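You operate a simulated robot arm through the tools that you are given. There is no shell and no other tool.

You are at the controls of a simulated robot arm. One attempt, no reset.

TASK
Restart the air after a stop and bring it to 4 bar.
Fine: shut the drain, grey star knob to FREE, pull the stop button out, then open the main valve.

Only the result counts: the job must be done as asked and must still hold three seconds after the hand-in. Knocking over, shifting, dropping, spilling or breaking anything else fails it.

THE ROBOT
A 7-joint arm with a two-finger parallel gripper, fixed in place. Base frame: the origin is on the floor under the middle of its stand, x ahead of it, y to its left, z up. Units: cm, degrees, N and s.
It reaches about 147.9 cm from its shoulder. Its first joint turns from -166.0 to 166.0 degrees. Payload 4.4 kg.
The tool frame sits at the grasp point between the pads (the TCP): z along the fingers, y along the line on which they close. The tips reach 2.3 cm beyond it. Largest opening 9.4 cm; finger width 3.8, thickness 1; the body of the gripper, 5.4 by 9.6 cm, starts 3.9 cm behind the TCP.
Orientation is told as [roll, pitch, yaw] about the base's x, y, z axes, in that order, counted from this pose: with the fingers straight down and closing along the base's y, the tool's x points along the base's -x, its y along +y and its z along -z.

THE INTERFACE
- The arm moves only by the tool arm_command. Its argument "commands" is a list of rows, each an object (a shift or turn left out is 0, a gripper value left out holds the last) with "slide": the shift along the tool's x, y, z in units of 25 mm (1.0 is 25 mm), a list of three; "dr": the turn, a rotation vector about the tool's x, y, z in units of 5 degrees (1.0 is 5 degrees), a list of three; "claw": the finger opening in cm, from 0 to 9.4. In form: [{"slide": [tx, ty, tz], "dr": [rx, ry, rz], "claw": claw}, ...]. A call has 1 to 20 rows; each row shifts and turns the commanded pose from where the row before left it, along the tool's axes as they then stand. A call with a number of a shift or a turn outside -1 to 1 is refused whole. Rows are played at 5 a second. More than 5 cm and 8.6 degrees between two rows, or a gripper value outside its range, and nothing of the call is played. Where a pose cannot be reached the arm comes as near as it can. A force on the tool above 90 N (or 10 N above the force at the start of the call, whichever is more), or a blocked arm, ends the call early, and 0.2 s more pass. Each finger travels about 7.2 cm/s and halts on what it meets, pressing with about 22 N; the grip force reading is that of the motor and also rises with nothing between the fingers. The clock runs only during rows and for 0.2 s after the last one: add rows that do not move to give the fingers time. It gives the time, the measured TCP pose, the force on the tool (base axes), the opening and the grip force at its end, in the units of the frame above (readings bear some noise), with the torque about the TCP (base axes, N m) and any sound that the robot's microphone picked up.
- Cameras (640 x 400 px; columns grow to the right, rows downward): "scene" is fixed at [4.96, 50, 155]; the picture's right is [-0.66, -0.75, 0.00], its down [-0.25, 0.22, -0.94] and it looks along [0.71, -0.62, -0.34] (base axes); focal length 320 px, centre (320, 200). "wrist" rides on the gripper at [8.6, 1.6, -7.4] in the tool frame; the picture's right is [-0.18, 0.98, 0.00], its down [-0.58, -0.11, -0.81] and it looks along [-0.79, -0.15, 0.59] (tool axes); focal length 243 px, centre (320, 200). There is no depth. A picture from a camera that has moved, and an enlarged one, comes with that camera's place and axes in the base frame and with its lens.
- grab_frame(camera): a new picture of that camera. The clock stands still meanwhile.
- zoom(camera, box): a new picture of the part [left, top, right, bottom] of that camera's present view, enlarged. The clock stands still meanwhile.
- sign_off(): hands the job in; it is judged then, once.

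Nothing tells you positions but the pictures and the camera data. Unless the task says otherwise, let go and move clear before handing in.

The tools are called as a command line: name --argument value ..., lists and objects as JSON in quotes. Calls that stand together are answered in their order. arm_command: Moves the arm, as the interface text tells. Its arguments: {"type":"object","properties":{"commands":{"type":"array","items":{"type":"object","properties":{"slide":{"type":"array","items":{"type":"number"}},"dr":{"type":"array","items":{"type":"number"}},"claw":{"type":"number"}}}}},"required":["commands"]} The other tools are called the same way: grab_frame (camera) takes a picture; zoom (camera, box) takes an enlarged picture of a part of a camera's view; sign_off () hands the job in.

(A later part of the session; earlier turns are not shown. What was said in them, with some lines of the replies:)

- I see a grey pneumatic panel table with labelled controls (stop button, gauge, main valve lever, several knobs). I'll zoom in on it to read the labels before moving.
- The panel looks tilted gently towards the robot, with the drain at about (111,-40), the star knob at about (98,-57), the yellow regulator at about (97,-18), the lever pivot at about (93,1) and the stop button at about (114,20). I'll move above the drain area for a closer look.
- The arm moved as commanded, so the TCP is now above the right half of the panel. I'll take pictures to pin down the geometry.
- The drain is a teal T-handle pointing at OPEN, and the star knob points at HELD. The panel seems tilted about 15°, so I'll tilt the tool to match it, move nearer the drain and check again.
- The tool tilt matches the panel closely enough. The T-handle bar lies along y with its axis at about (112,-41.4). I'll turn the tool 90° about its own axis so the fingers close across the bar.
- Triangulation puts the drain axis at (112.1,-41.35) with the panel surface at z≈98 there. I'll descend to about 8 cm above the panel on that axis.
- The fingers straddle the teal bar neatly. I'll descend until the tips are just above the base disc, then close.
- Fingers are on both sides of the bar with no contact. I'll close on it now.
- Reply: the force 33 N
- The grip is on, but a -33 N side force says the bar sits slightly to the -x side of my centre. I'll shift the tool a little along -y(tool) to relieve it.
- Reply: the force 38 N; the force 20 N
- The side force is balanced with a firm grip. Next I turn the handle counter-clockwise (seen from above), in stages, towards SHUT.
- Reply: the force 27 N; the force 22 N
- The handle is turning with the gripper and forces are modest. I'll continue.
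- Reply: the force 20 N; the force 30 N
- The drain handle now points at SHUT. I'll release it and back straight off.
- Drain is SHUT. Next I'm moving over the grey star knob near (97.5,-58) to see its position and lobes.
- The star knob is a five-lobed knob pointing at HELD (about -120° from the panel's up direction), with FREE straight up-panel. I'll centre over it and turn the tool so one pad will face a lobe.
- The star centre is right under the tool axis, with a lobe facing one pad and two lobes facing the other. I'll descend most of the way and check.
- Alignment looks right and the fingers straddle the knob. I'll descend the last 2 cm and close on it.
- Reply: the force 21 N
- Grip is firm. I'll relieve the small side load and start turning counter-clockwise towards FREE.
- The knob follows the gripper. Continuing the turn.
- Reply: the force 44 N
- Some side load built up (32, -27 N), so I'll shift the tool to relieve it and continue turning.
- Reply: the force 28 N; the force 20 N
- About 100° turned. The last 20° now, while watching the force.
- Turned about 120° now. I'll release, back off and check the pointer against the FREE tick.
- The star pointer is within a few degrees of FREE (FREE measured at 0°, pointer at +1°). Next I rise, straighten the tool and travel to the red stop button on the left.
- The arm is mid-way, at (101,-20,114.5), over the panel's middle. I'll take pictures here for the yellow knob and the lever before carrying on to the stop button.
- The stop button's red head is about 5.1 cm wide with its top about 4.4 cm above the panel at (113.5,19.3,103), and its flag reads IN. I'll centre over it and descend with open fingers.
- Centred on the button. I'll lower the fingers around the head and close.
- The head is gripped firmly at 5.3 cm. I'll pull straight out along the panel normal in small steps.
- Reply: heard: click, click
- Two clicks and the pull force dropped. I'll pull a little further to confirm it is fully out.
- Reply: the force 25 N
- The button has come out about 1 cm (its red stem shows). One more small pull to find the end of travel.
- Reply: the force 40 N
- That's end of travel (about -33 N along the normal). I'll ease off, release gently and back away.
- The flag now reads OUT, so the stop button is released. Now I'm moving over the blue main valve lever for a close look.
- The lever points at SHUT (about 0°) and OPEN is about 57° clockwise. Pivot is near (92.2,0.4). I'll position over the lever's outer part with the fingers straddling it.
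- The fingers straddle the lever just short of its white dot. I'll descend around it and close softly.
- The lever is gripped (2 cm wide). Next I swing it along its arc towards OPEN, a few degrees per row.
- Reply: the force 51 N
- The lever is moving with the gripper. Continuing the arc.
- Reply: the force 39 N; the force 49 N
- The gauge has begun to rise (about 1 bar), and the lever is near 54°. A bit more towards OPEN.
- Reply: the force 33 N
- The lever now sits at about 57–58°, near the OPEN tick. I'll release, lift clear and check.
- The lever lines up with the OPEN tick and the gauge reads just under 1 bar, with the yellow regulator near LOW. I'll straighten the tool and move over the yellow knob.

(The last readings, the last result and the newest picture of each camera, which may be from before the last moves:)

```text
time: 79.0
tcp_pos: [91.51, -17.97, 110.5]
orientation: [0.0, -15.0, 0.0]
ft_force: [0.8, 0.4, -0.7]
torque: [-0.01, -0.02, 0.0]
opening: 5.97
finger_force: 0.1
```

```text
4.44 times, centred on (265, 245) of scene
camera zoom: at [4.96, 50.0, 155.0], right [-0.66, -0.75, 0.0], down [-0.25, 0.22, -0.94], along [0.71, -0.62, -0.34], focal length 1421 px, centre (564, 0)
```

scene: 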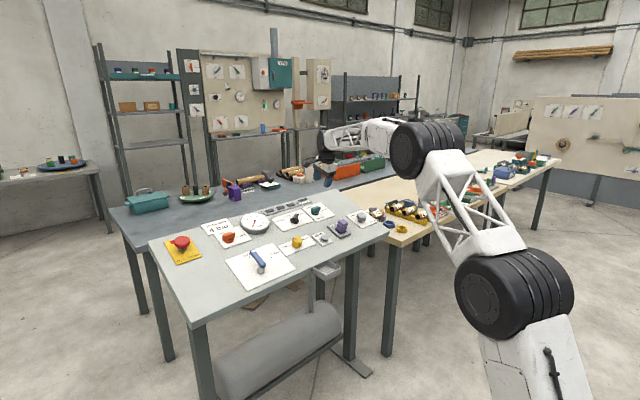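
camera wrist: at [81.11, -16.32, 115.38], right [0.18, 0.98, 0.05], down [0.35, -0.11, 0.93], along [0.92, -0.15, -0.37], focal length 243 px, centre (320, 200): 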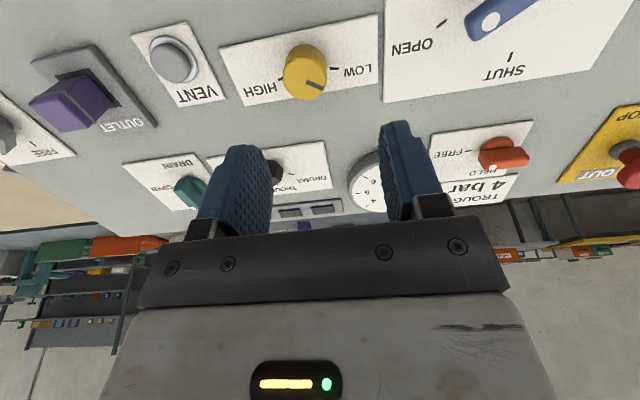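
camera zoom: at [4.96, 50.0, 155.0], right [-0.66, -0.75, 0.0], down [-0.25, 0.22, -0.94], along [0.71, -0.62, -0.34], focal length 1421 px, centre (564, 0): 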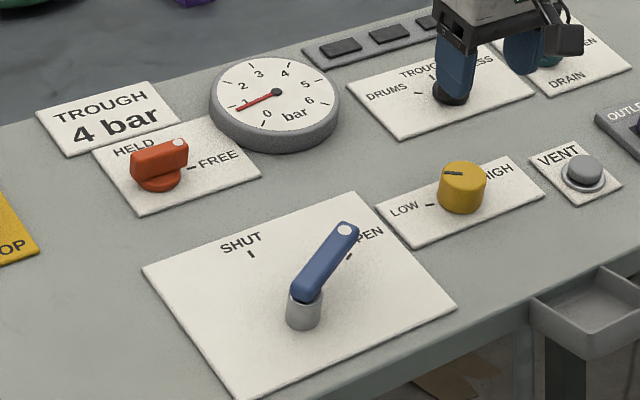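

zoom --camera "scene" --box '[245, 205, 290, 240]'

zoom --camera "wrist" --box '[210, 10, 400, 130]'

```text
11.43 times, centred on (268, 222) of scene
camera zoom: at [4.96, 50.0, 155.0], right [-0.66, -0.75, 0.0], down [-0.25, 0.22, -0.94], along [0.71, -0.62, -0.34], focal length 3653 px, centre (920, -57)
```

zoom: 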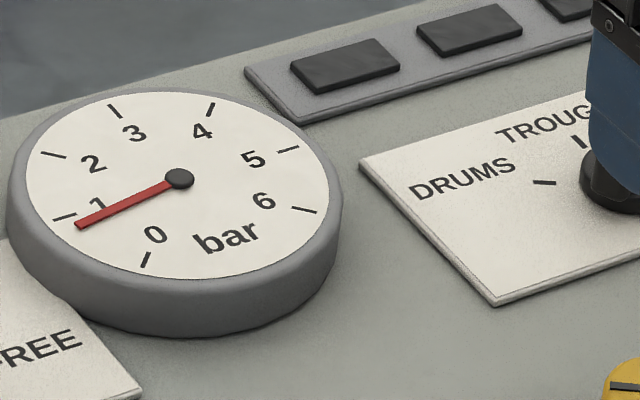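

```text
3.33 times, centred on (305, 70) of wrist
camera zoom: at [81.11, -16.32, 115.38], right [0.18, 0.98, 0.05], down [0.35, -0.11, 0.93], along [0.92, -0.15, -0.37], focal length 809 px, centre (370, 633)
```

zoom: 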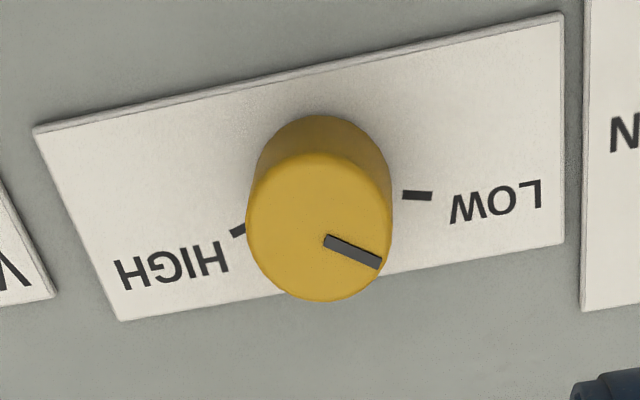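

The gauge shows about 0.9 bar. The yellow knob's LOW tick is at about +70°, HIGH at about -70°, and its pointer is at +55°, so 4 bar should need roughly 75° clockwise. I'll centre over it and descend part-way.

arm_command --commands '[{"slide": [-0.924, -0.756, 0]}, {"dr": [0, 0, -1]}, {"dr": [0, 0, -1]}, {"dr": [0, 0, -1]}, {"dr": [0, 0, -1]}, {"dr": [0, 0, -1]}, {"slide": [0, 0, 0.9]}, {"slide": [0, 0, 0.9]}, {"slide": [0, 0, 0.9]}, {"slide": [0, 0, 0.9]}, {"slide": [0, 0, 0]}, {"slide": [0, 0, 0]}]'

grab_frame --camera "wrist"

zoom --camera "scene" --box '[235, 195, 355, 275]'

```text
time: 81.6
tcp_pos: [95.91, -19.7, 102.39]
orientation: [-6.5, -13.6, 25.7]
ft_force: [-0.8, -0.2, -0.5]
torque: [0.02, -0.01, -0.01]
opening: 6.03
finger_force: 0.1
```

```text
taken
camera wrist: at [85.64, -21.88, 107.25], right [-0.24, 0.97, -0.06], down [0.34, 0.15, 0.93], along [0.91, 0.2, -0.37], focal length 243 px, centre (320, 200)
```

wrist: 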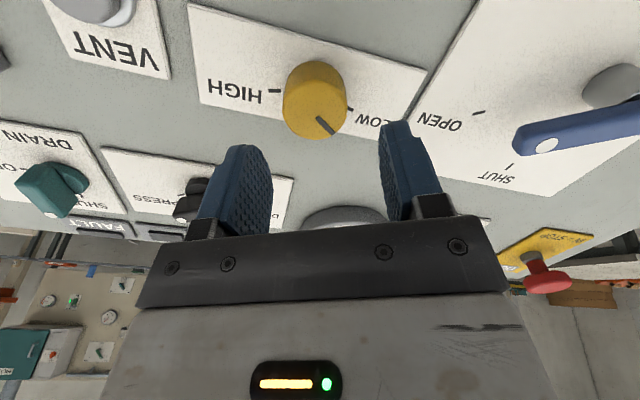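

```text
5.00 times, centred on (295, 235) of scene
camera zoom: at [4.96, 50.0, 155.0], right [-0.66, -0.75, 0.0], down [-0.25, 0.22, -0.94], along [0.71, -0.62, -0.34], focal length 1598 px, centre (445, 25)
```

zoom: 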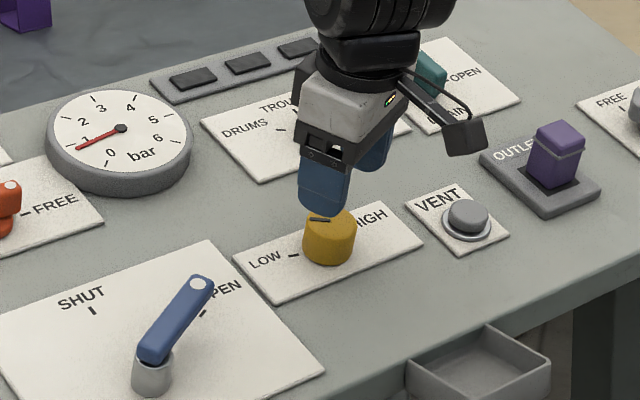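

Well centred on the knob and the gauge is still visible. I'll descend around it and close gently.

arm_command --commands '[{"slide": [0.05, -0.03, 0.71]}, {"slide": [0, 0, 0.71]}, {"slide": [0, 0, 0.71]}, {"slide": [0, 0, 0]}, {"slide": [0, 0, 0], "claw": 4.5}, {"slide": [0, 0, 0], "claw": 3.9}, {"slide": [0, 0, 0], "claw": 3.5}, {"slide": [0, 0, 0]}, {"slide": [0, 0, 0]}]'

grab_frame --camera "wrist"

zoom --camera "scene" --box '[235, 195, 355, 275]'

```text
time: 83.6
tcp_pos: [97.31, -19.78, 97.18]
orientation: [-6.5, -13.5, 25.8]
ft_force: [12.9, -26.7, -4.1]
torque: [-0.44, -0.18, -0.27]
opening: 4.84
finger_force: 14.8
```

```text
taken
camera wrist: at [87.05, -21.97, 102.15], right [-0.24, 0.97, -0.06], down [0.34, 0.15, 0.93], along [0.91, 0.2, -0.37], focal length 243 px, centre (320, 200)
```

wrist: 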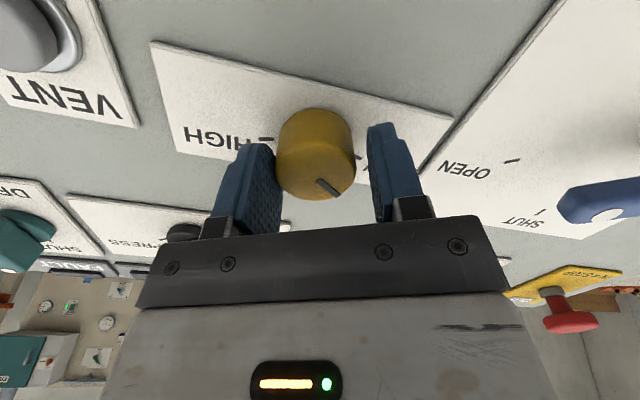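

```text
5.00 times, centred on (295, 235) of scene
camera zoom: at [4.96, 50.0, 155.0], right [-0.66, -0.75, 0.0], down [-0.25, 0.22, -0.94], along [0.71, -0.62, -0.34], focal length 1598 px, centre (445, 25)
```

zoom: 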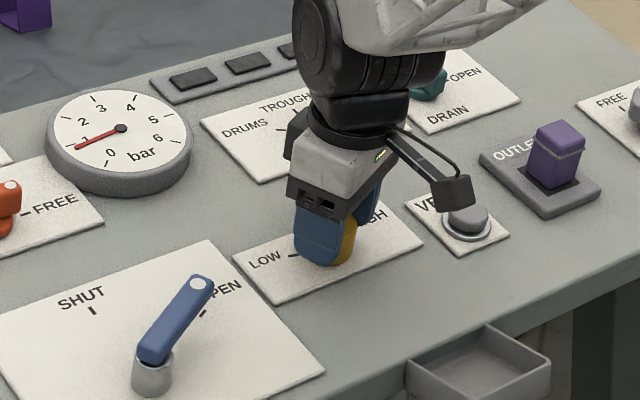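

One pad touched first; the knob is about 0.4 cm towards tool -y. I'll shift that way to centre the grip.

arm_command --commands '[{"slide": [0, -0.06, 0]}, {"slide": [0, -0.06, 0]}, {"slide": [0, -0.03, 0]}, {"slide": [0, 0, 0]}, {"slide": [0, 0, 0]}]'

```text
time: 84.8
tcp_pos: [97.34, -20.12, 97.33]
orientation: [-6.4, -13.6, 25.8]
ft_force: [-26.1, 17.6, 17.8]
torque: [-0.31, 0.38, -0.04]
opening: 4.19
finger_force: 44.6
```

arm_command --commands '[{"slide": [0, 0.035, 0]}, {"slide": [0, 0, 0]}]'

zoom --camera "scene" --box '[245, 205, 290, 240]'

grab_frame --camera "wrist"

```text
time: 85.4
tcp_pos: [97.33, -20.19, 97.26]
orientation: [-6.5, -13.6, 25.8]
ft_force: [-17.1, 27.6, 22.6]
torque: [-0.24, -0.08, 0.01]
opening: 4.19
finger_force: 45.0
```

```text
11.43 times, centred on (268, 222) of scene
camera zoom: at [4.96, 50.0, 155.0], right [-0.66, -0.75, 0.0], down [-0.25, 0.22, -0.94], along [0.71, -0.62, -0.34], focal length 3653 px, centre (920, -57)
```

zoom: 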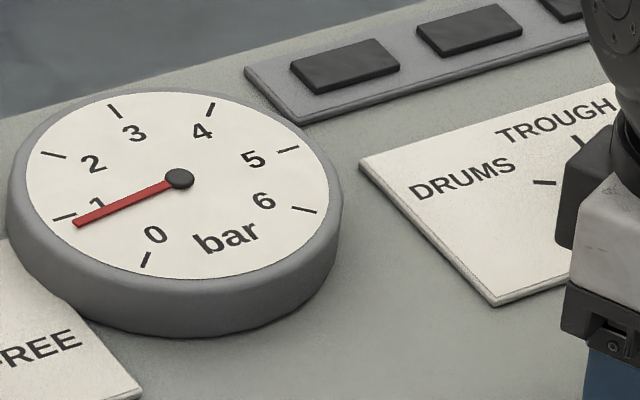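

```text
taken
camera wrist: at [87.17, -22.26, 102.16], right [-0.24, 0.97, -0.06], down [0.34, 0.15, 0.93], along [0.91, 0.2, -0.37], focal length 243 px, centre (320, 200)
```

wrist: 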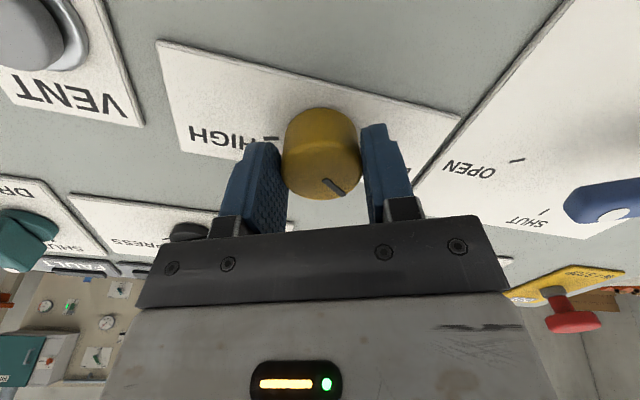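

arm_command --commands '[{"slide": [0, 0, 0]}, {"slide": [0, 0, 0]}]'

```text
time: 86.0
tcp_pos: [97.37, -20.11, 97.17]
orientation: [-6.5, -13.7, 25.8]
ft_force: [-11.5, 35.5, 25.6]
torque: [0.08, -0.48, 0.14]
opening: 4.2
finger_force: 44.9
```

arm_command --commands '[{"slide": [0, 0.05, -0.05]}, {"slide": [0, 0, 0]}, {"slide": [0, 0, 0]}]'

```text
time: 86.8
tcp_pos: [97.32, -20.21, 97.25]
orientation: [-6.5, -13.6, 25.9]
ft_force: [32.6, 9.2, 5.9]
torque: [-0.24, -1.18, -0.06]
opening: 4.23
finger_force: 44.8
```

Loads are moderate. I'll start turning clockwise 15° and watch the gauge.

arm_command --commands '[{"slide": [-0.03, 0, 0], "dr": [0, 0, 1]}, {"dr": [0, 0, 1]}, {"dr": [0, 0, 1]}, {"slide": [0, 0, 0]}, {"slide": [0, 0, 0]}]'

zoom --camera "scene" --box '[245, 205, 290, 240]'

grab_frame --camera "wrist"

```text
time: 88.0
tcp_pos: [97.22, -20.21, 97.17]
orientation: [-2.6, -14.7, 10.3]
ft_force: [-28.6, 15.3, 10.1]
torque: [-0.27, 0.8, -0.01]
opening: 4.2
finger_force: 44.8
```

```text
11.43 times, centred on (268, 222) of scene
camera zoom: at [4.96, 50.0, 155.0], right [-0.66, -0.75, 0.0], down [-0.25, 0.22, -0.94], along [0.71, -0.62, -0.34], focal length 3653 px, centre (920, -57)
```

zoom: 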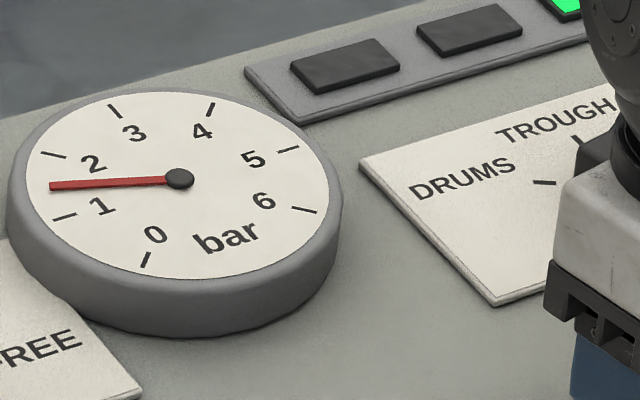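

```text
taken
camera wrist: at [86.8, -19.89, 102.07], right [0.01, 1.0, 0.0], down [0.36, -0.01, 0.93], along [0.93, -0.01, -0.36], focal length 243 px, centre (320, 200)
```

wrist: 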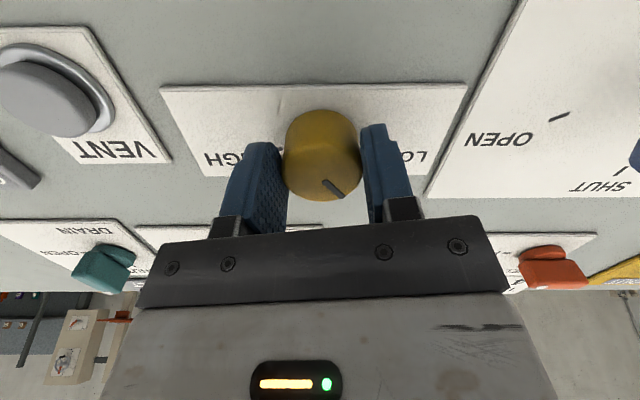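

The gauge climbed to about 1.5 bar for 15°, so it's about 0.042 bar per degree. I'll relieve the side load and turn another 25°.

arm_command --commands '[{"slide": [0.03, 0.025, 0], "dr": [0, 0, 1]}, {"dr": [0, 0, 1]}, {"dr": [0, 0, 1]}, {"dr": [0, 0, 1]}, {"dr": [0, 0, 1]}, {"slide": [0, 0, 0]}, {"slide": [0, 0, 0]}]'

zoom --camera "scene" --box '[245, 205, 290, 240]'

grab_frame --camera "wrist"

```text
time: 89.6
tcp_pos: [97.33, -19.84, 97.23]
orientation: [4.0, -14.4, -15.5]
ft_force: [11.5, 62.0, -0.7]
torque: [1.43, -0.54, 0.69]
opening: 4.18
finger_force: 44.6
```

```text
11.43 times, centred on (268, 222) of scene
camera zoom: at [4.96, 50.0, 155.0], right [-0.66, -0.75, 0.0], down [-0.25, 0.22, -0.94], along [0.71, -0.62, -0.34], focal length 3653 px, centre (920, -57)
```

zoom: 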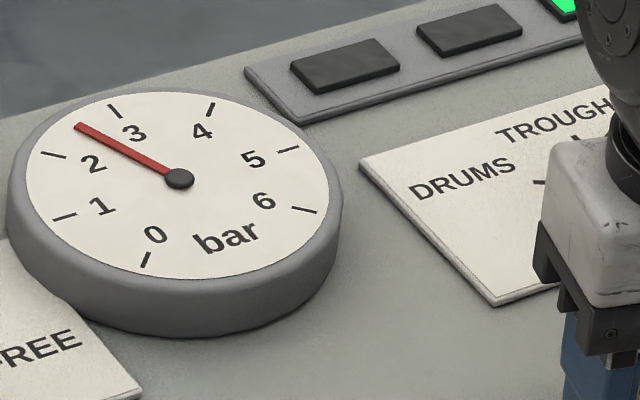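

```text
taken
camera wrist: at [87.71, -16.02, 102.3], right [0.42, 0.9, 0.11], down [0.31, -0.26, 0.92], along [0.86, -0.35, -0.38], focal length 243 px, centre (320, 200)
```

wrist: 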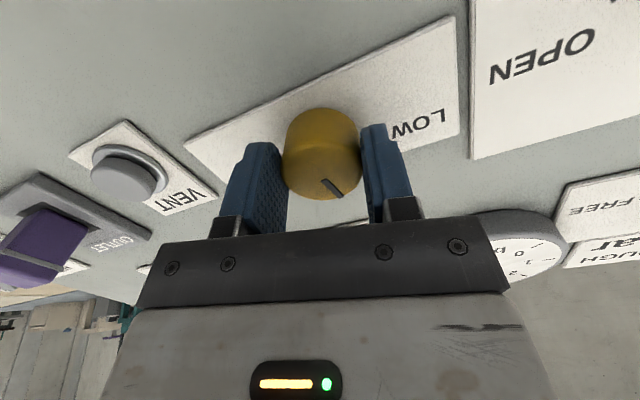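

About 2.5 bar now, with a 62 N side load. I'll relieve that before continuing.

arm_command --commands '[{"slide": [0, 0.06, 0]}, {"slide": [0, 0, 0]}, {"slide": [0, 0, 0]}]'

```text
time: 90.4
tcp_pos: [97.25, -19.91, 97.24]
orientation: [4.0, -14.5, -15.5]
ft_force: [23.7, 43.8, -6.4]
torque: [1.14, -0.76, 0.57]
opening: 4.16
finger_force: 45.0
```

arm_command --commands '[{"slide": [-0.03, 0.08, 0]}, {"slide": [0, 0, 0]}, {"slide": [0, 0, 0]}]'

zoom --camera "scene" --box '[245, 205, 290, 240]'

```text
time: 91.2
tcp_pos: [97.39, -19.8, 97.2]
orientation: [3.9, -14.4, -15.6]
ft_force: [-18.3, 8.1, -5.1]
torque: [0.7, 0.37, 0.2]
opening: 4.18
finger_force: 45.2
```

```text
11.43 times, centred on (268, 222) of scene
camera zoom: at [4.96, 50.0, 155.0], right [-0.66, -0.75, 0.0], down [-0.25, 0.22, -0.94], along [0.71, -0.62, -0.34], focal length 3653 px, centre (920, -57)
```

zoom: 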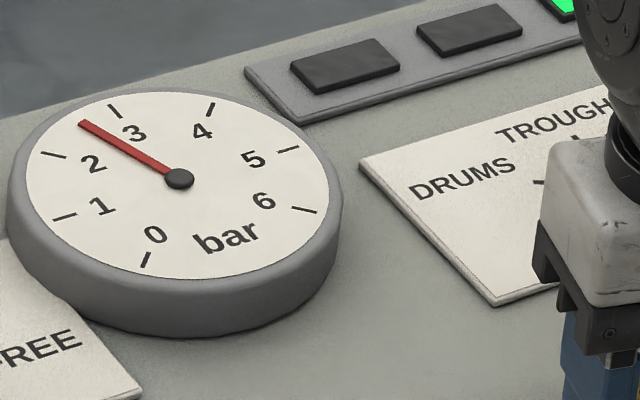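

arm_command --commands '[{"slide": [0.02, 0.01, 0], "dr": [0, 0, 1]}, {"slide": [0, 0.01, 0], "dr": [0, 0, 1]}, {"slide": [0, 0.01, 0], "dr": [0, 0, 1]}, {"slide": [0, 0.01, 0], "dr": [0, 0, 1]}, {"slide": [0, 0, 0]}, {"slide": [0, 0, 0]}]'

zoom --camera "scene" --box '[245, 205, 290, 240]'

grab_frame --camera "wrist"

```text
time: 92.6
tcp_pos: [97.41, -19.86, 97.26]
orientation: [8.8, -12.3, -36.0]
ft_force: [11.3, -30.9, -15.4]
torque: [0.28, -1.0, 0.05]
opening: 4.19
finger_force: 45.2
```

```text
11.43 times, centred on (268, 222) of scene
camera zoom: at [4.96, 50.0, 155.0], right [-0.66, -0.75, 0.0], down [-0.25, 0.22, -0.94], along [0.71, -0.62, -0.34], focal length 3653 px, centre (920, -57)
```

zoom: 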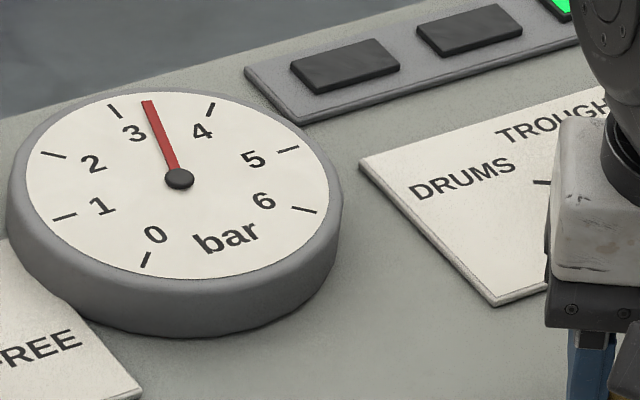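

```text
taken
camera wrist: at [89.5, -13.38, 102.8], right [0.69, 0.7, 0.19], down [0.19, -0.42, 0.89], along [0.7, -0.58, -0.42], focal length 243 px, centre (320, 200)
```

wrist: 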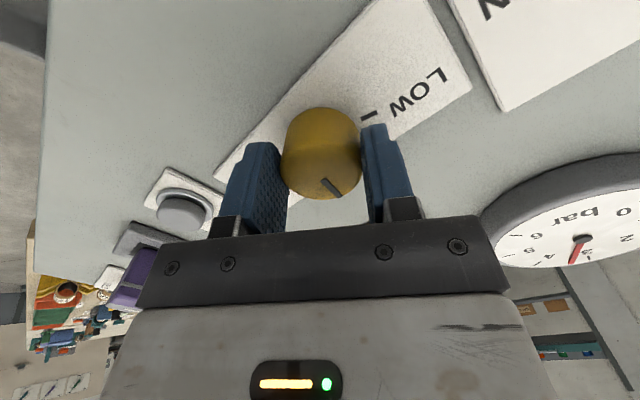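

About 3.4 bar. I'll turn 10° more, then fine-tune.

arm_command --commands '[{"slide": [-0.03, -0.03, 0], "dr": [0, 0, 1]}, {"dr": [0, 0, 1]}, {"slide": [0, 0, 0]}, {"slide": [0, 0, 0]}, {"slide": [0, 0, 0]}]'

zoom --camera "scene" --box '[245, 205, 290, 240]'

```text
time: 93.8
tcp_pos: [97.38, -19.67, 97.32]
orientation: [10.6, -10.5, -46.0]
ft_force: [2.0, 11.8, -10.9]
torque: [0.75, -0.46, 0.25]
opening: 4.19
finger_force: 45.0
```

```text
11.43 times, centred on (268, 222) of scene
camera zoom: at [4.96, 50.0, 155.0], right [-0.66, -0.75, 0.0], down [-0.25, 0.22, -0.94], along [0.71, -0.62, -0.34], focal length 3653 px, centre (920, -57)
```

zoom: 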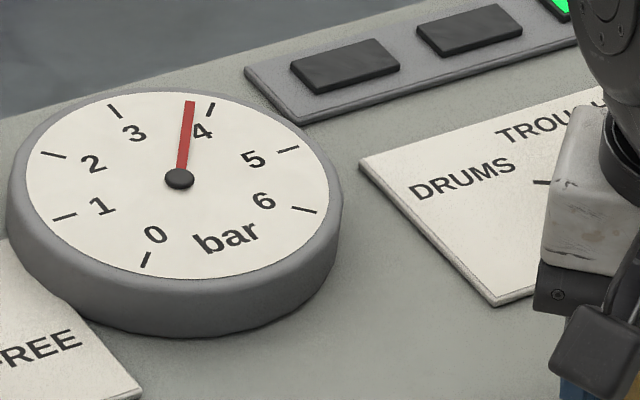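

About 3.8 bar. A small further turn of about 3.5°, then I'll let it settle.

arm_command --commands '[{"dr": [0, 0, 0.7]}, {"slide": [0, 0, 0]}, {"slide": [0, 0, 0]}, {"slide": [0, 0, 0]}, {"slide": [0, 0, 0]}, {"slide": [0, 0, 0]}]'

zoom --camera "scene" --box '[245, 205, 290, 240]'

zoom --camera "scene" --box '[255, 207, 280, 225]'

```text
time: 95.2
tcp_pos: [97.49, -19.63, 97.27]
orientation: [11.4, -9.8, -49.5]
ft_force: [25.0, 28.8, -9.7]
torque: [0.82, -0.85, 0.41]
opening: 4.18
finger_force: 44.9
```

```text
11.43 times, centred on (268, 222) of scene
camera zoom: at [4.96, 50.0, 155.0], right [-0.66, -0.75, 0.0], down [-0.25, 0.22, -0.94], along [0.71, -0.62, -0.34], focal length 3653 px, centre (920, -57)
```

zoom: 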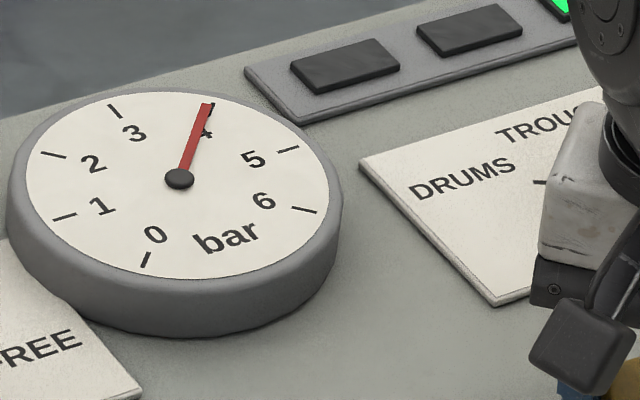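

```text
16.00 times, centred on (268, 216) of scene
camera zoom: at [4.96, 50.0, 155.0], right [-0.66, -0.75, 0.0], down [-0.25, 0.22, -0.94], along [0.71, -0.62, -0.34], focal length 5115 px, centre (1160, -56)
```

zoom: 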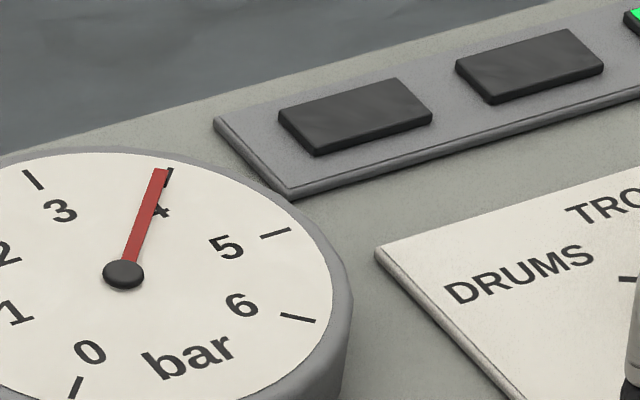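

The needle now lies right on 4 bar (about 3.97). I'll relieve the side load, re-check and then release.

arm_command --commands '[{"slide": [0, 0.035, 0]}, {"slide": [0, 0, 0]}, {"slide": [0, 0, 0]}]'

zoom --camera "scene" --box '[255, 207, 280, 225]'

```text
time: 96.0
tcp_pos: [97.53, -19.71, 97.42]
orientation: [11.3, -10.0, -49.5]
ft_force: [3.0, 28.4, -3.1]
torque: [0.96, -0.31, 0.41]
opening: 4.21
finger_force: 44.3
```

```text
16.00 times, centred on (268, 216) of scene
camera zoom: at [4.96, 50.0, 155.0], right [-0.66, -0.75, 0.0], down [-0.25, 0.22, -0.94], along [0.71, -0.62, -0.34], focal length 5115 px, centre (1160, -56)
```

zoom: 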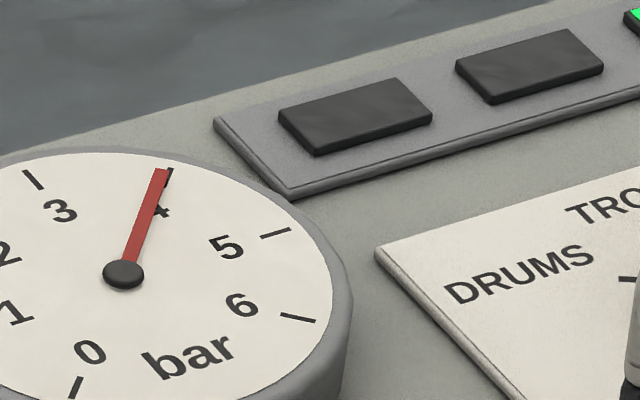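

arm_command --commands '[{"slide": [0.03, 0.025, 0]}, {"slide": [0, 0, 0]}, {"slide": [0, 0, 0], "claw": 4.6}, {"slide": [0, 0, 0], "claw": 5.4}, {"slide": [0, 0, 0], "claw": 6.2}, {"slide": [0, 0, 0]}]'

zoom --camera "scene" --box '[255, 207, 280, 225]'

grab_frame --camera "wrist"

```text
time: 97.4
tcp_pos: [97.44, -19.62, 97.39]
orientation: [11.4, -9.9, -49.5]
ft_force: [-0.2, 0.5, -0.5]
torque: [0.01, -0.03, 0.0]
opening: 6.22
finger_force: 0.0
```

```text
16.00 times, centred on (268, 216) of scene
camera zoom: at [4.96, 50.0, 155.0], right [-0.66, -0.75, 0.0], down [-0.25, 0.22, -0.94], along [0.71, -0.62, -0.34], focal length 5115 px, centre (1160, -56)
```

zoom: 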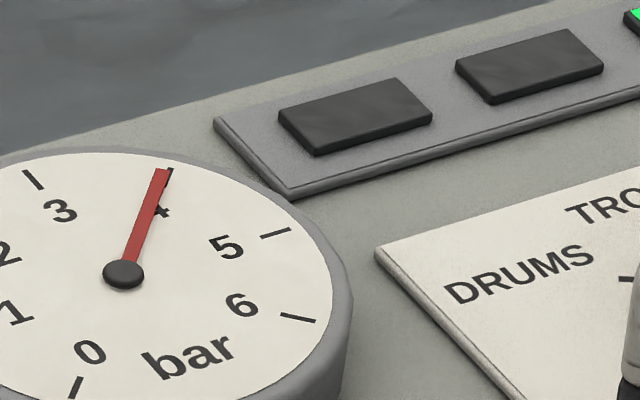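

```text
taken
camera wrist: at [91.14, -11.99, 103.31], right [0.83, 0.51, 0.22], down [0.08, -0.51, 0.86], along [0.55, -0.69, -0.46], focal length 243 px, centre (320, 200)
```

wrist: 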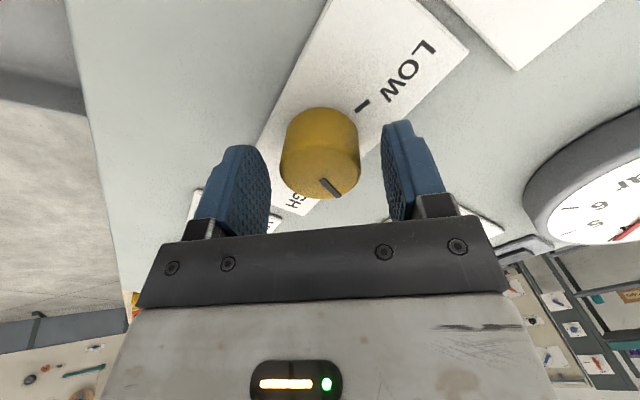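

Released with no change on the gauge. I'll back straight off and move clear, then verify the whole panel.

arm_command --commands '[{"slide": [0, 0, -0.6]}, {"slide": [0, 0, -1]}, {"slide": [0, 0, -1]}, {"slide": [0, 0, -1]}, {"slide": [0, 0, -1]}, {"slide": [0, 0, -1]}, {"slide": [0, 0, -1]}, {"slide": [0, 0, 0]}, {"slide": [0, 0, 0]}]'

zoom --camera "scene" --box '[150, 180, 410, 290]'

zoom --camera "scene" --box '[255, 207, 280, 225]'

grab_frame --camera "wrist"

```text
time: 99.4
tcp_pos: [93.1, -19.81, 113.16]
orientation: [11.4, -10.0, -49.4]
ft_force: [0.2, -0.6, 1.2]
torque: [0.01, -0.02, 0.01]
opening: 6.18
finger_force: 0.2
```

```text
2.46 times, centred on (280, 235) of scene
camera zoom: at [4.96, 50.0, 155.0], right [-0.66, -0.75, 0.0], down [-0.25, 0.22, -0.94], along [0.71, -0.62, -0.34], focal length 787 px, centre (418, 114)
```

zoom: 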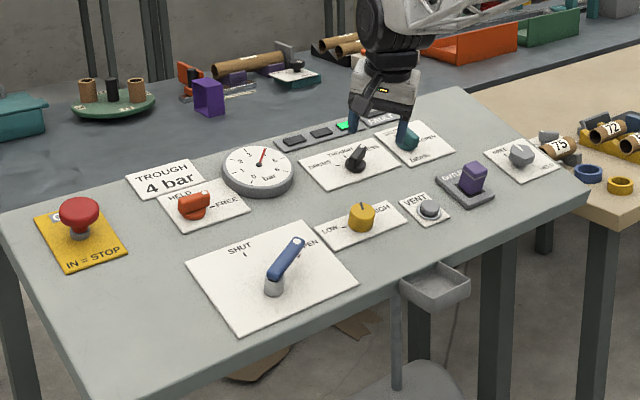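

```text
16.00 times, centred on (268, 216) of scene
camera zoom: at [4.96, 50.0, 155.0], right [-0.66, -0.75, 0.0], down [-0.25, 0.22, -0.94], along [0.71, -0.62, -0.34], focal length 5115 px, centre (1160, -56)
```

zoom: 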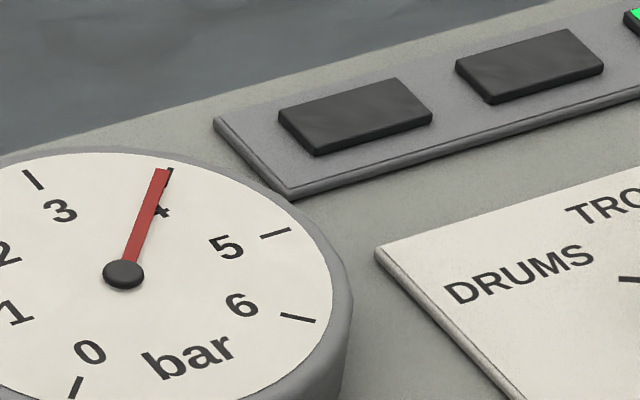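

```text
taken
camera wrist: at [86.8, -12.09, 119.08], right [0.83, 0.51, 0.22], down [0.08, -0.51, 0.86], along [0.55, -0.69, -0.46], focal length 243 px, centre (320, 200)
```

wrist: 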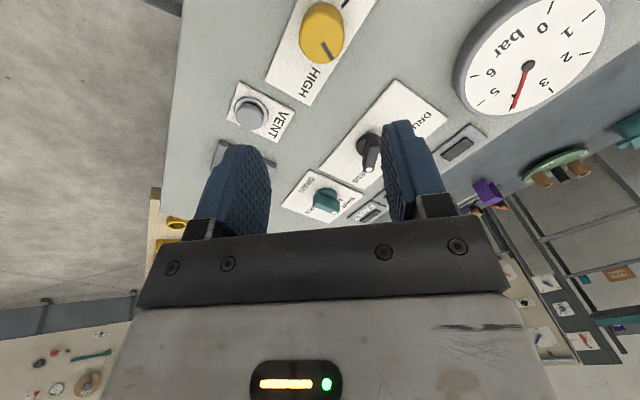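

zoom --camera "wrist" --box '[440, 0, 620, 125]'

arm_command --commands '[{"slide": [0, 0, -1]}, {"slide": [0, 0, -1]}, {"slide": [0, 0, -1]}, {"slide": [0, 0, -1]}, {"slide": [0, 0, -1]}, {"slide": [0, 0, -1]}, {"slide": [0.8, -0.6, -0.5]}, {"slide": [0.8, -0.6, -0.5]}, {"slide": [0.8, -0.6, -0.5]}, {"slide": [0.8, -0.6, -0.5]}, {"slide": [0, 0, 0]}, {"slide": [0, 0, 0]}]'

zoom --camera "scene" --box '[230, 180, 370, 260]'

zoom --camera "scene" --box '[255, 207, 280, 225]'

grab_frame --camera "wrist"

```text
3.20 times, centred on (530, 62) of wrist
camera zoom: at [86.8, -12.09, 119.08], right [0.83, 0.51, 0.22], down [0.08, -0.51, 0.86], along [0.55, -0.69, -0.46], focal length 776 px, centre (-352, 640)
```

zoom: 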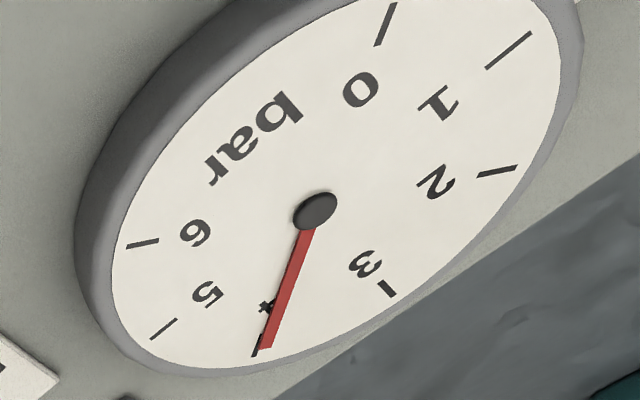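

```text
time: 102.0
tcp_pos: [78.37, -17.77, 129.88]
orientation: [11.3, -10.0, -49.5]
ft_force: [0.2, -0.7, -0.8]
torque: [0.02, 0.0, 0.0]
opening: 6.19
finger_force: 0.0
```

```text
4.57 times, centred on (300, 220) of scene
camera zoom: at [4.96, 50.0, 155.0], right [-0.66, -0.75, 0.0], down [-0.25, 0.22, -0.94], along [0.71, -0.62, -0.34], focal length 1461 px, centre (411, 109)
```

zoom: 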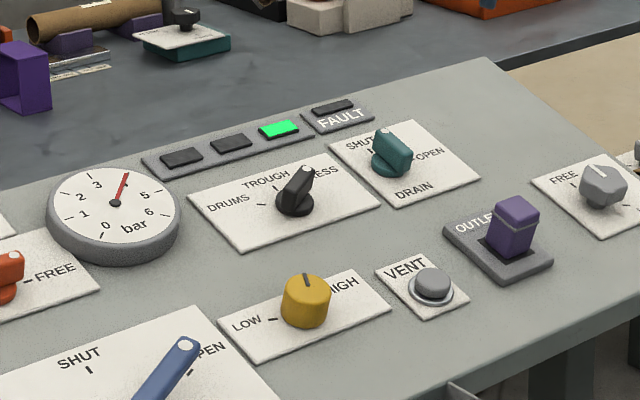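

```text
16.00 times, centred on (268, 216) of scene
camera zoom: at [4.96, 50.0, 155.0], right [-0.66, -0.75, 0.0], down [-0.25, 0.22, -0.94], along [0.71, -0.62, -0.34], focal length 5115 px, centre (1160, -56)
```

zoom: 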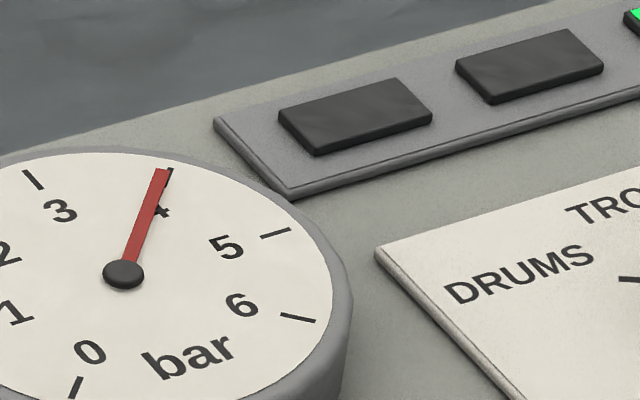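

```text
taken
camera wrist: at [72.08, -10.16, 135.92], right [0.83, 0.51, 0.22], down [0.08, -0.51, 0.86], along [0.55, -0.69, -0.46], focal length 243 px, centre (320, 200)
```

wrist: 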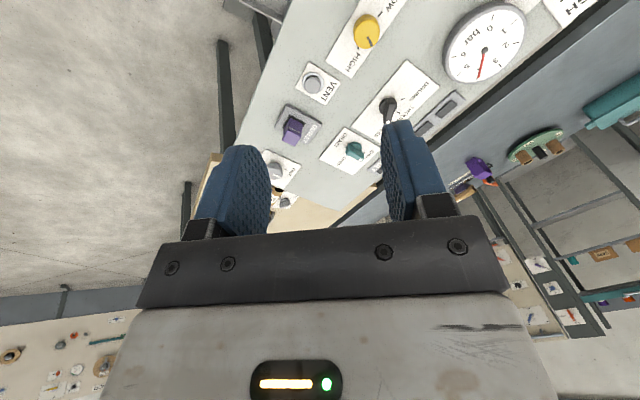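

Everything reads as asked: drain SHUT, star FREE, stop OUT, lever OPEN, no fault. I'll zoom in more to read the needle exactly.

zoom --camera "scene" --box '[248, 207, 274, 233]'

zoom --camera "wrist" --box '[440, 0, 530, 85]'

```text
15.38 times, centred on (261, 220) of scene
camera zoom: at [4.96, 50.0, 155.0], right [-0.66, -0.75, 0.0], down [-0.25, 0.22, -0.94], along [0.71, -0.62, -0.34], focal length 4918 px, centre (1228, -108)
```

zoom: 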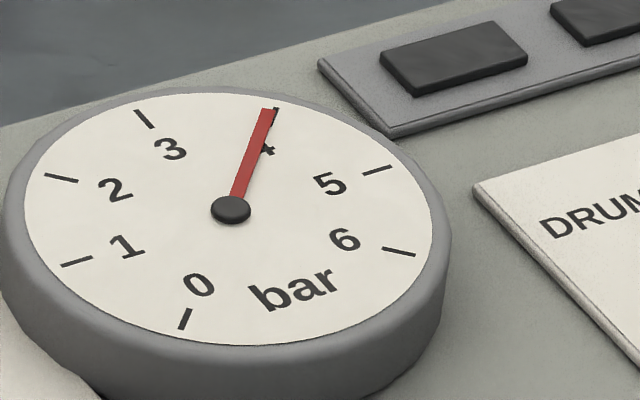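

```text
4.71 times, centred on (485, 42) of wrist
camera zoom: at [72.08, -10.16, 135.92], right [0.83, 0.51, 0.22], down [0.08, -0.51, 0.86], along [0.55, -0.69, -0.46], focal length 1142 px, centre (-456, 941)
```

zoom: 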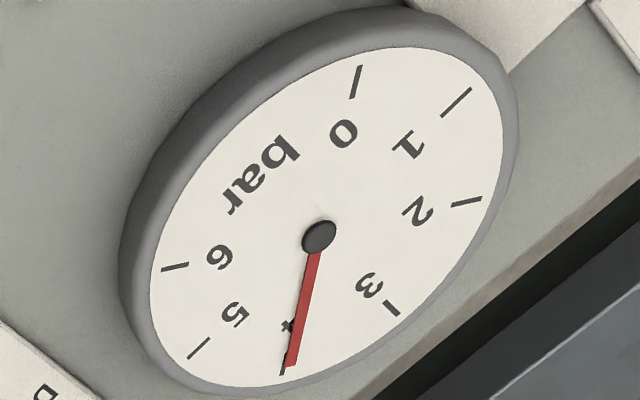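

The needle reads about 3.93 bar, slightly under 4. I can retrace the same clear path to the yellow knob and nudge it about 1.5°, so I'll go back down above it.

arm_command --commands '[{"slide": [-0.8, 0.6, 0.5]}, {"slide": [-0.8, 0.6, 0.5]}, {"slide": [-0.8, 0.6, 0.5]}, {"slide": [-0.8, 0.6, 0.5]}, {"slide": [0, 0, 1]}, {"slide": [0, 0, 1]}, {"slide": [0, 0, 1]}, {"slide": [0, 0, 1]}, {"slide": [0, 0, 1]}, {"slide": [0, 0, 1]}, {"slide": [0, 0, 1]}, {"slide": [0, 0, 1]}, {"slide": [0, 0, 1]}, {"slide": [0, 0, 1]}, {"slide": [0, 0, 0]}, {"slide": [0, 0, 0]}]'

grab_frame --camera "wrist"

zoom --camera "scene" --box '[235, 195, 355, 275]'

```text
time: 105.4
tcp_pos: [95.88, -19.46, 103.55]
orientation: [11.4, -9.9, -49.5]
ft_force: [-0.1, 0.8, 0.6]
torque: [-0.02, 0.02, -0.01]
opening: 6.19
finger_force: 0.0
```

```text
taken
camera wrist: at [89.49, -11.89, 109.51], right [0.83, 0.51, 0.22], down [0.08, -0.51, 0.86], along [0.55, -0.69, -0.46], focal length 243 px, centre (320, 200)
```

wrist: 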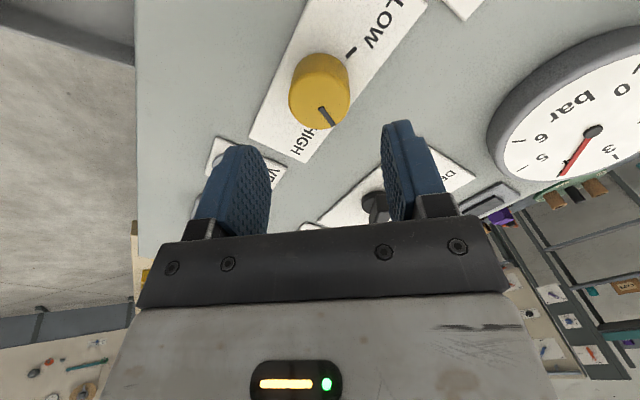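

```text
5.00 times, centred on (295, 235) of scene
camera zoom: at [4.96, 50.0, 155.0], right [-0.66, -0.75, 0.0], down [-0.25, 0.22, -0.94], along [0.71, -0.62, -0.34], focal length 1598 px, centre (445, 25)
```

zoom: 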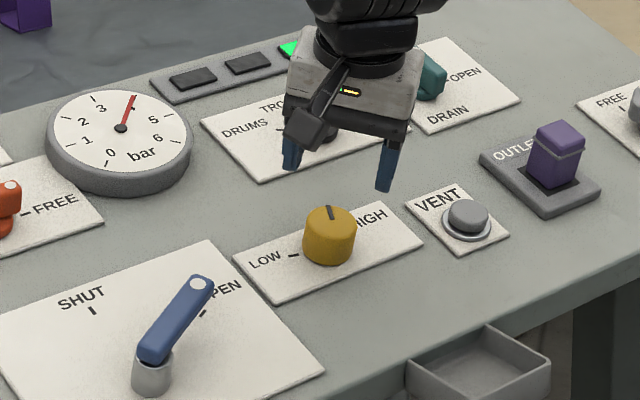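

I'm back on the retreat axis about 6 cm above the grip pose, with clear space around the knob. I'll lower the rest of the way and close gently.

arm_command --commands '[{"slide": [0, 0, 0.9]}, {"slide": [0, 0, 0.9]}, {"slide": [0, 0, 0.75]}, {"slide": [0, 0, 0]}, {"slide": [0, 0, 0], "claw": 4.8}, {"slide": [0, 0, 0], "claw": 4.2}, {"slide": [0, 0, 0], "claw": 3.9}, {"slide": [0, 0, 0]}, {"slide": [0, 0, 0]}]'

zoom --camera "scene" --box '[248, 207, 274, 233]'

```text
time: 107.4
tcp_pos: [97.27, -19.56, 97.14]
orientation: [11.2, -10.0, -49.5]
ft_force: [-5.4, -4.7, -1.9]
torque: [0.34, -0.52, 0.1]
opening: 4.21
finger_force: 44.9
```

```text
15.38 times, centred on (261, 220) of scene
camera zoom: at [4.96, 50.0, 155.0], right [-0.66, -0.75, 0.0], down [-0.25, 0.22, -0.94], along [0.71, -0.62, -0.34], focal length 4918 px, centre (1228, -108)
```

zoom: 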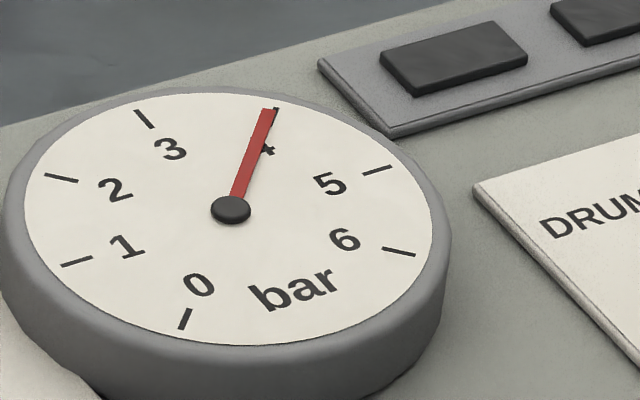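

The grip is balanced and the reading is unchanged. Now a 1.7° clockwise nudge.

arm_command --commands '[{"dr": [0, 0, 0.35]}, {"slide": [0, 0, 0]}, {"slide": [0, 0, 0]}, {"slide": [0, 0, 0]}, {"slide": [0, 0, 0]}]'

zoom --camera "scene" --box '[248, 207, 274, 233]'

```text
time: 108.6
tcp_pos: [97.31, -19.57, 97.16]
orientation: [11.7, -9.5, -51.2]
ft_force: [-1.1, 2.6, -11.0]
torque: [0.48, -0.55, 0.13]
opening: 4.19
finger_force: 45.5
```

```text
15.38 times, centred on (261, 220) of scene
camera zoom: at [4.96, 50.0, 155.0], right [-0.66, -0.75, 0.0], down [-0.25, 0.22, -0.94], along [0.71, -0.62, -0.34], focal length 4918 px, centre (1228, -108)
```

zoom: 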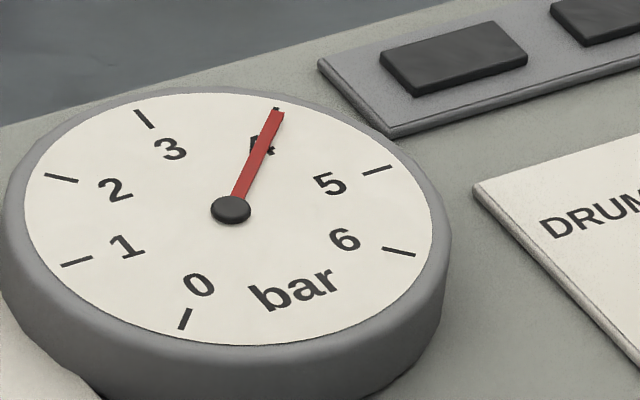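

The needle now sits at 4.0 bar. I'll release and retreat along the same path.

arm_command --commands '[{"slide": [0, 0, 0], "claw": 4.6}, {"slide": [0, 0, 0], "claw": 5.4}, {"slide": [0, 0, 0], "claw": 6.2}, {"slide": [0, 0, 0]}, {"slide": [0, 0, -0.6]}, {"slide": [0, 0, -1]}, {"slide": [0, 0, -1]}, {"slide": [0, 0, -1]}, {"slide": [0, 0, -1]}, {"slide": [0, 0, -1]}, {"slide": [0, 0, -1]}, {"slide": [0, 0, -1]}, {"slide": [0, 0, -1]}, {"slide": [0, 0, -1]}, {"slide": [0.8, -0.6, -0.5]}, {"slide": [0.8, -0.6, -0.5]}, {"slide": [0.8, -0.6, -0.5]}, {"slide": [0.8, -0.6, -0.5]}, {"slide": [0, 0, 0]}, {"slide": [0, 0, 0]}]'

zoom --camera "scene" --box '[248, 207, 274, 233]'

zoom --camera "scene" --box '[150, 180, 400, 290]'

zoom --camera "scene" --box '[280, 185, 390, 255]'

```text
time: 112.8
tcp_pos: [80.42, -17.51, 122.88]
orientation: [11.6, -9.5, -51.3]
ft_force: [-0.1, 0.2, 1.0]
torque: [0.02, 0.01, 0.03]
opening: 6.2
finger_force: 0.1
```

```text
15.38 times, centred on (261, 220) of scene
camera zoom: at [4.96, 50.0, 155.0], right [-0.66, -0.75, 0.0], down [-0.25, 0.22, -0.94], along [0.71, -0.62, -0.34], focal length 4918 px, centre (1228, -108)
```

zoom: 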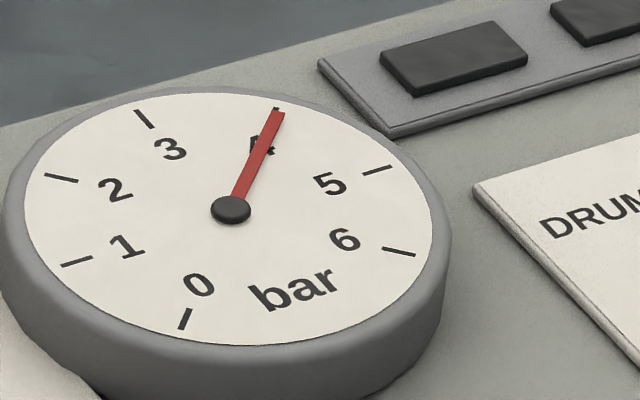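

```text
2.56 times, centred on (275, 235) of scene
camera zoom: at [4.96, 50.0, 155.0], right [-0.66, -0.75, 0.0], down [-0.25, 0.22, -0.94], along [0.71, -0.62, -0.34], focal length 818 px, centre (435, 110)
```

zoom: 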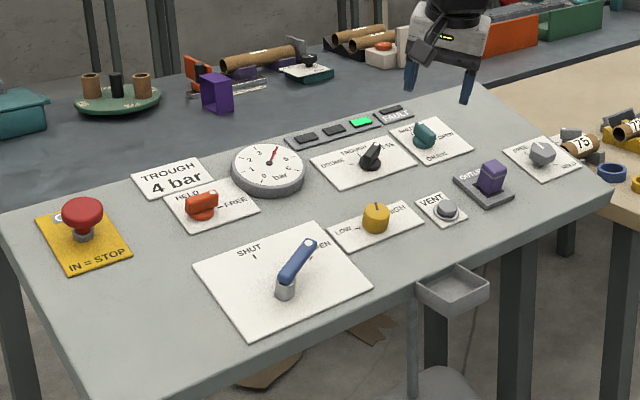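

```text
5.71 times, centred on (335, 220) of scene
camera zoom: at [4.96, 50.0, 155.0], right [-0.66, -0.75, 0.0], down [-0.25, 0.22, -0.94], along [0.71, -0.62, -0.34], focal length 1827 px, centre (234, 86)
```

zoom: 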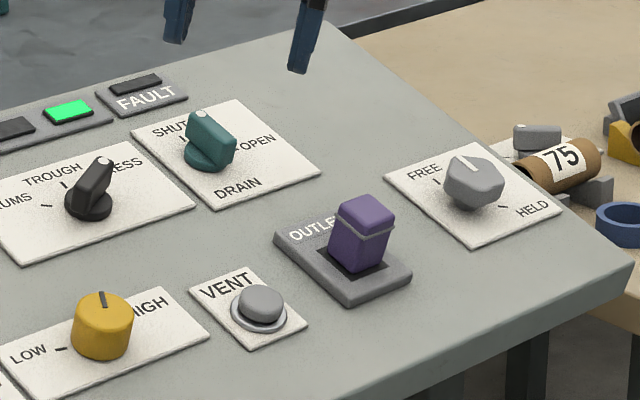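

The gauge holds at 4 bar. The drain is SHUT, the star knob is at FREE, the stop button's flag reads OUT, and the main valve is at OPEN. The FAULT lamp is dark, nothing else was disturbed, and the arm is clear, so I'm handing in.

sign_off

```text
The job is handed in.
```

The air is back on and the gauge is holding at 4 bar. I handed the job in with the arm clear of the panel.

- **Drain:** turned to SHUT.
- **Grey star knob:** turned from HELD to FREE, within a few degrees of the mark.
- **Stop button:** pulled out until it clicked; its flag now reads OUT.
- **Main valve:** the blue lever is at the OPEN mark.
- **Pressure:** I turned the yellow regulator up until the needle read about 4.0 bar, and it stayed there after I let go.

The FAULT lamp is dark and one green lamp has come on. The black DRUMS/TROUGH/PRESS selector was on PRESS when I started. The card on the panel says "TROUGH 4 bar", but you didn't ask for the selector to be changed, so I left it there.
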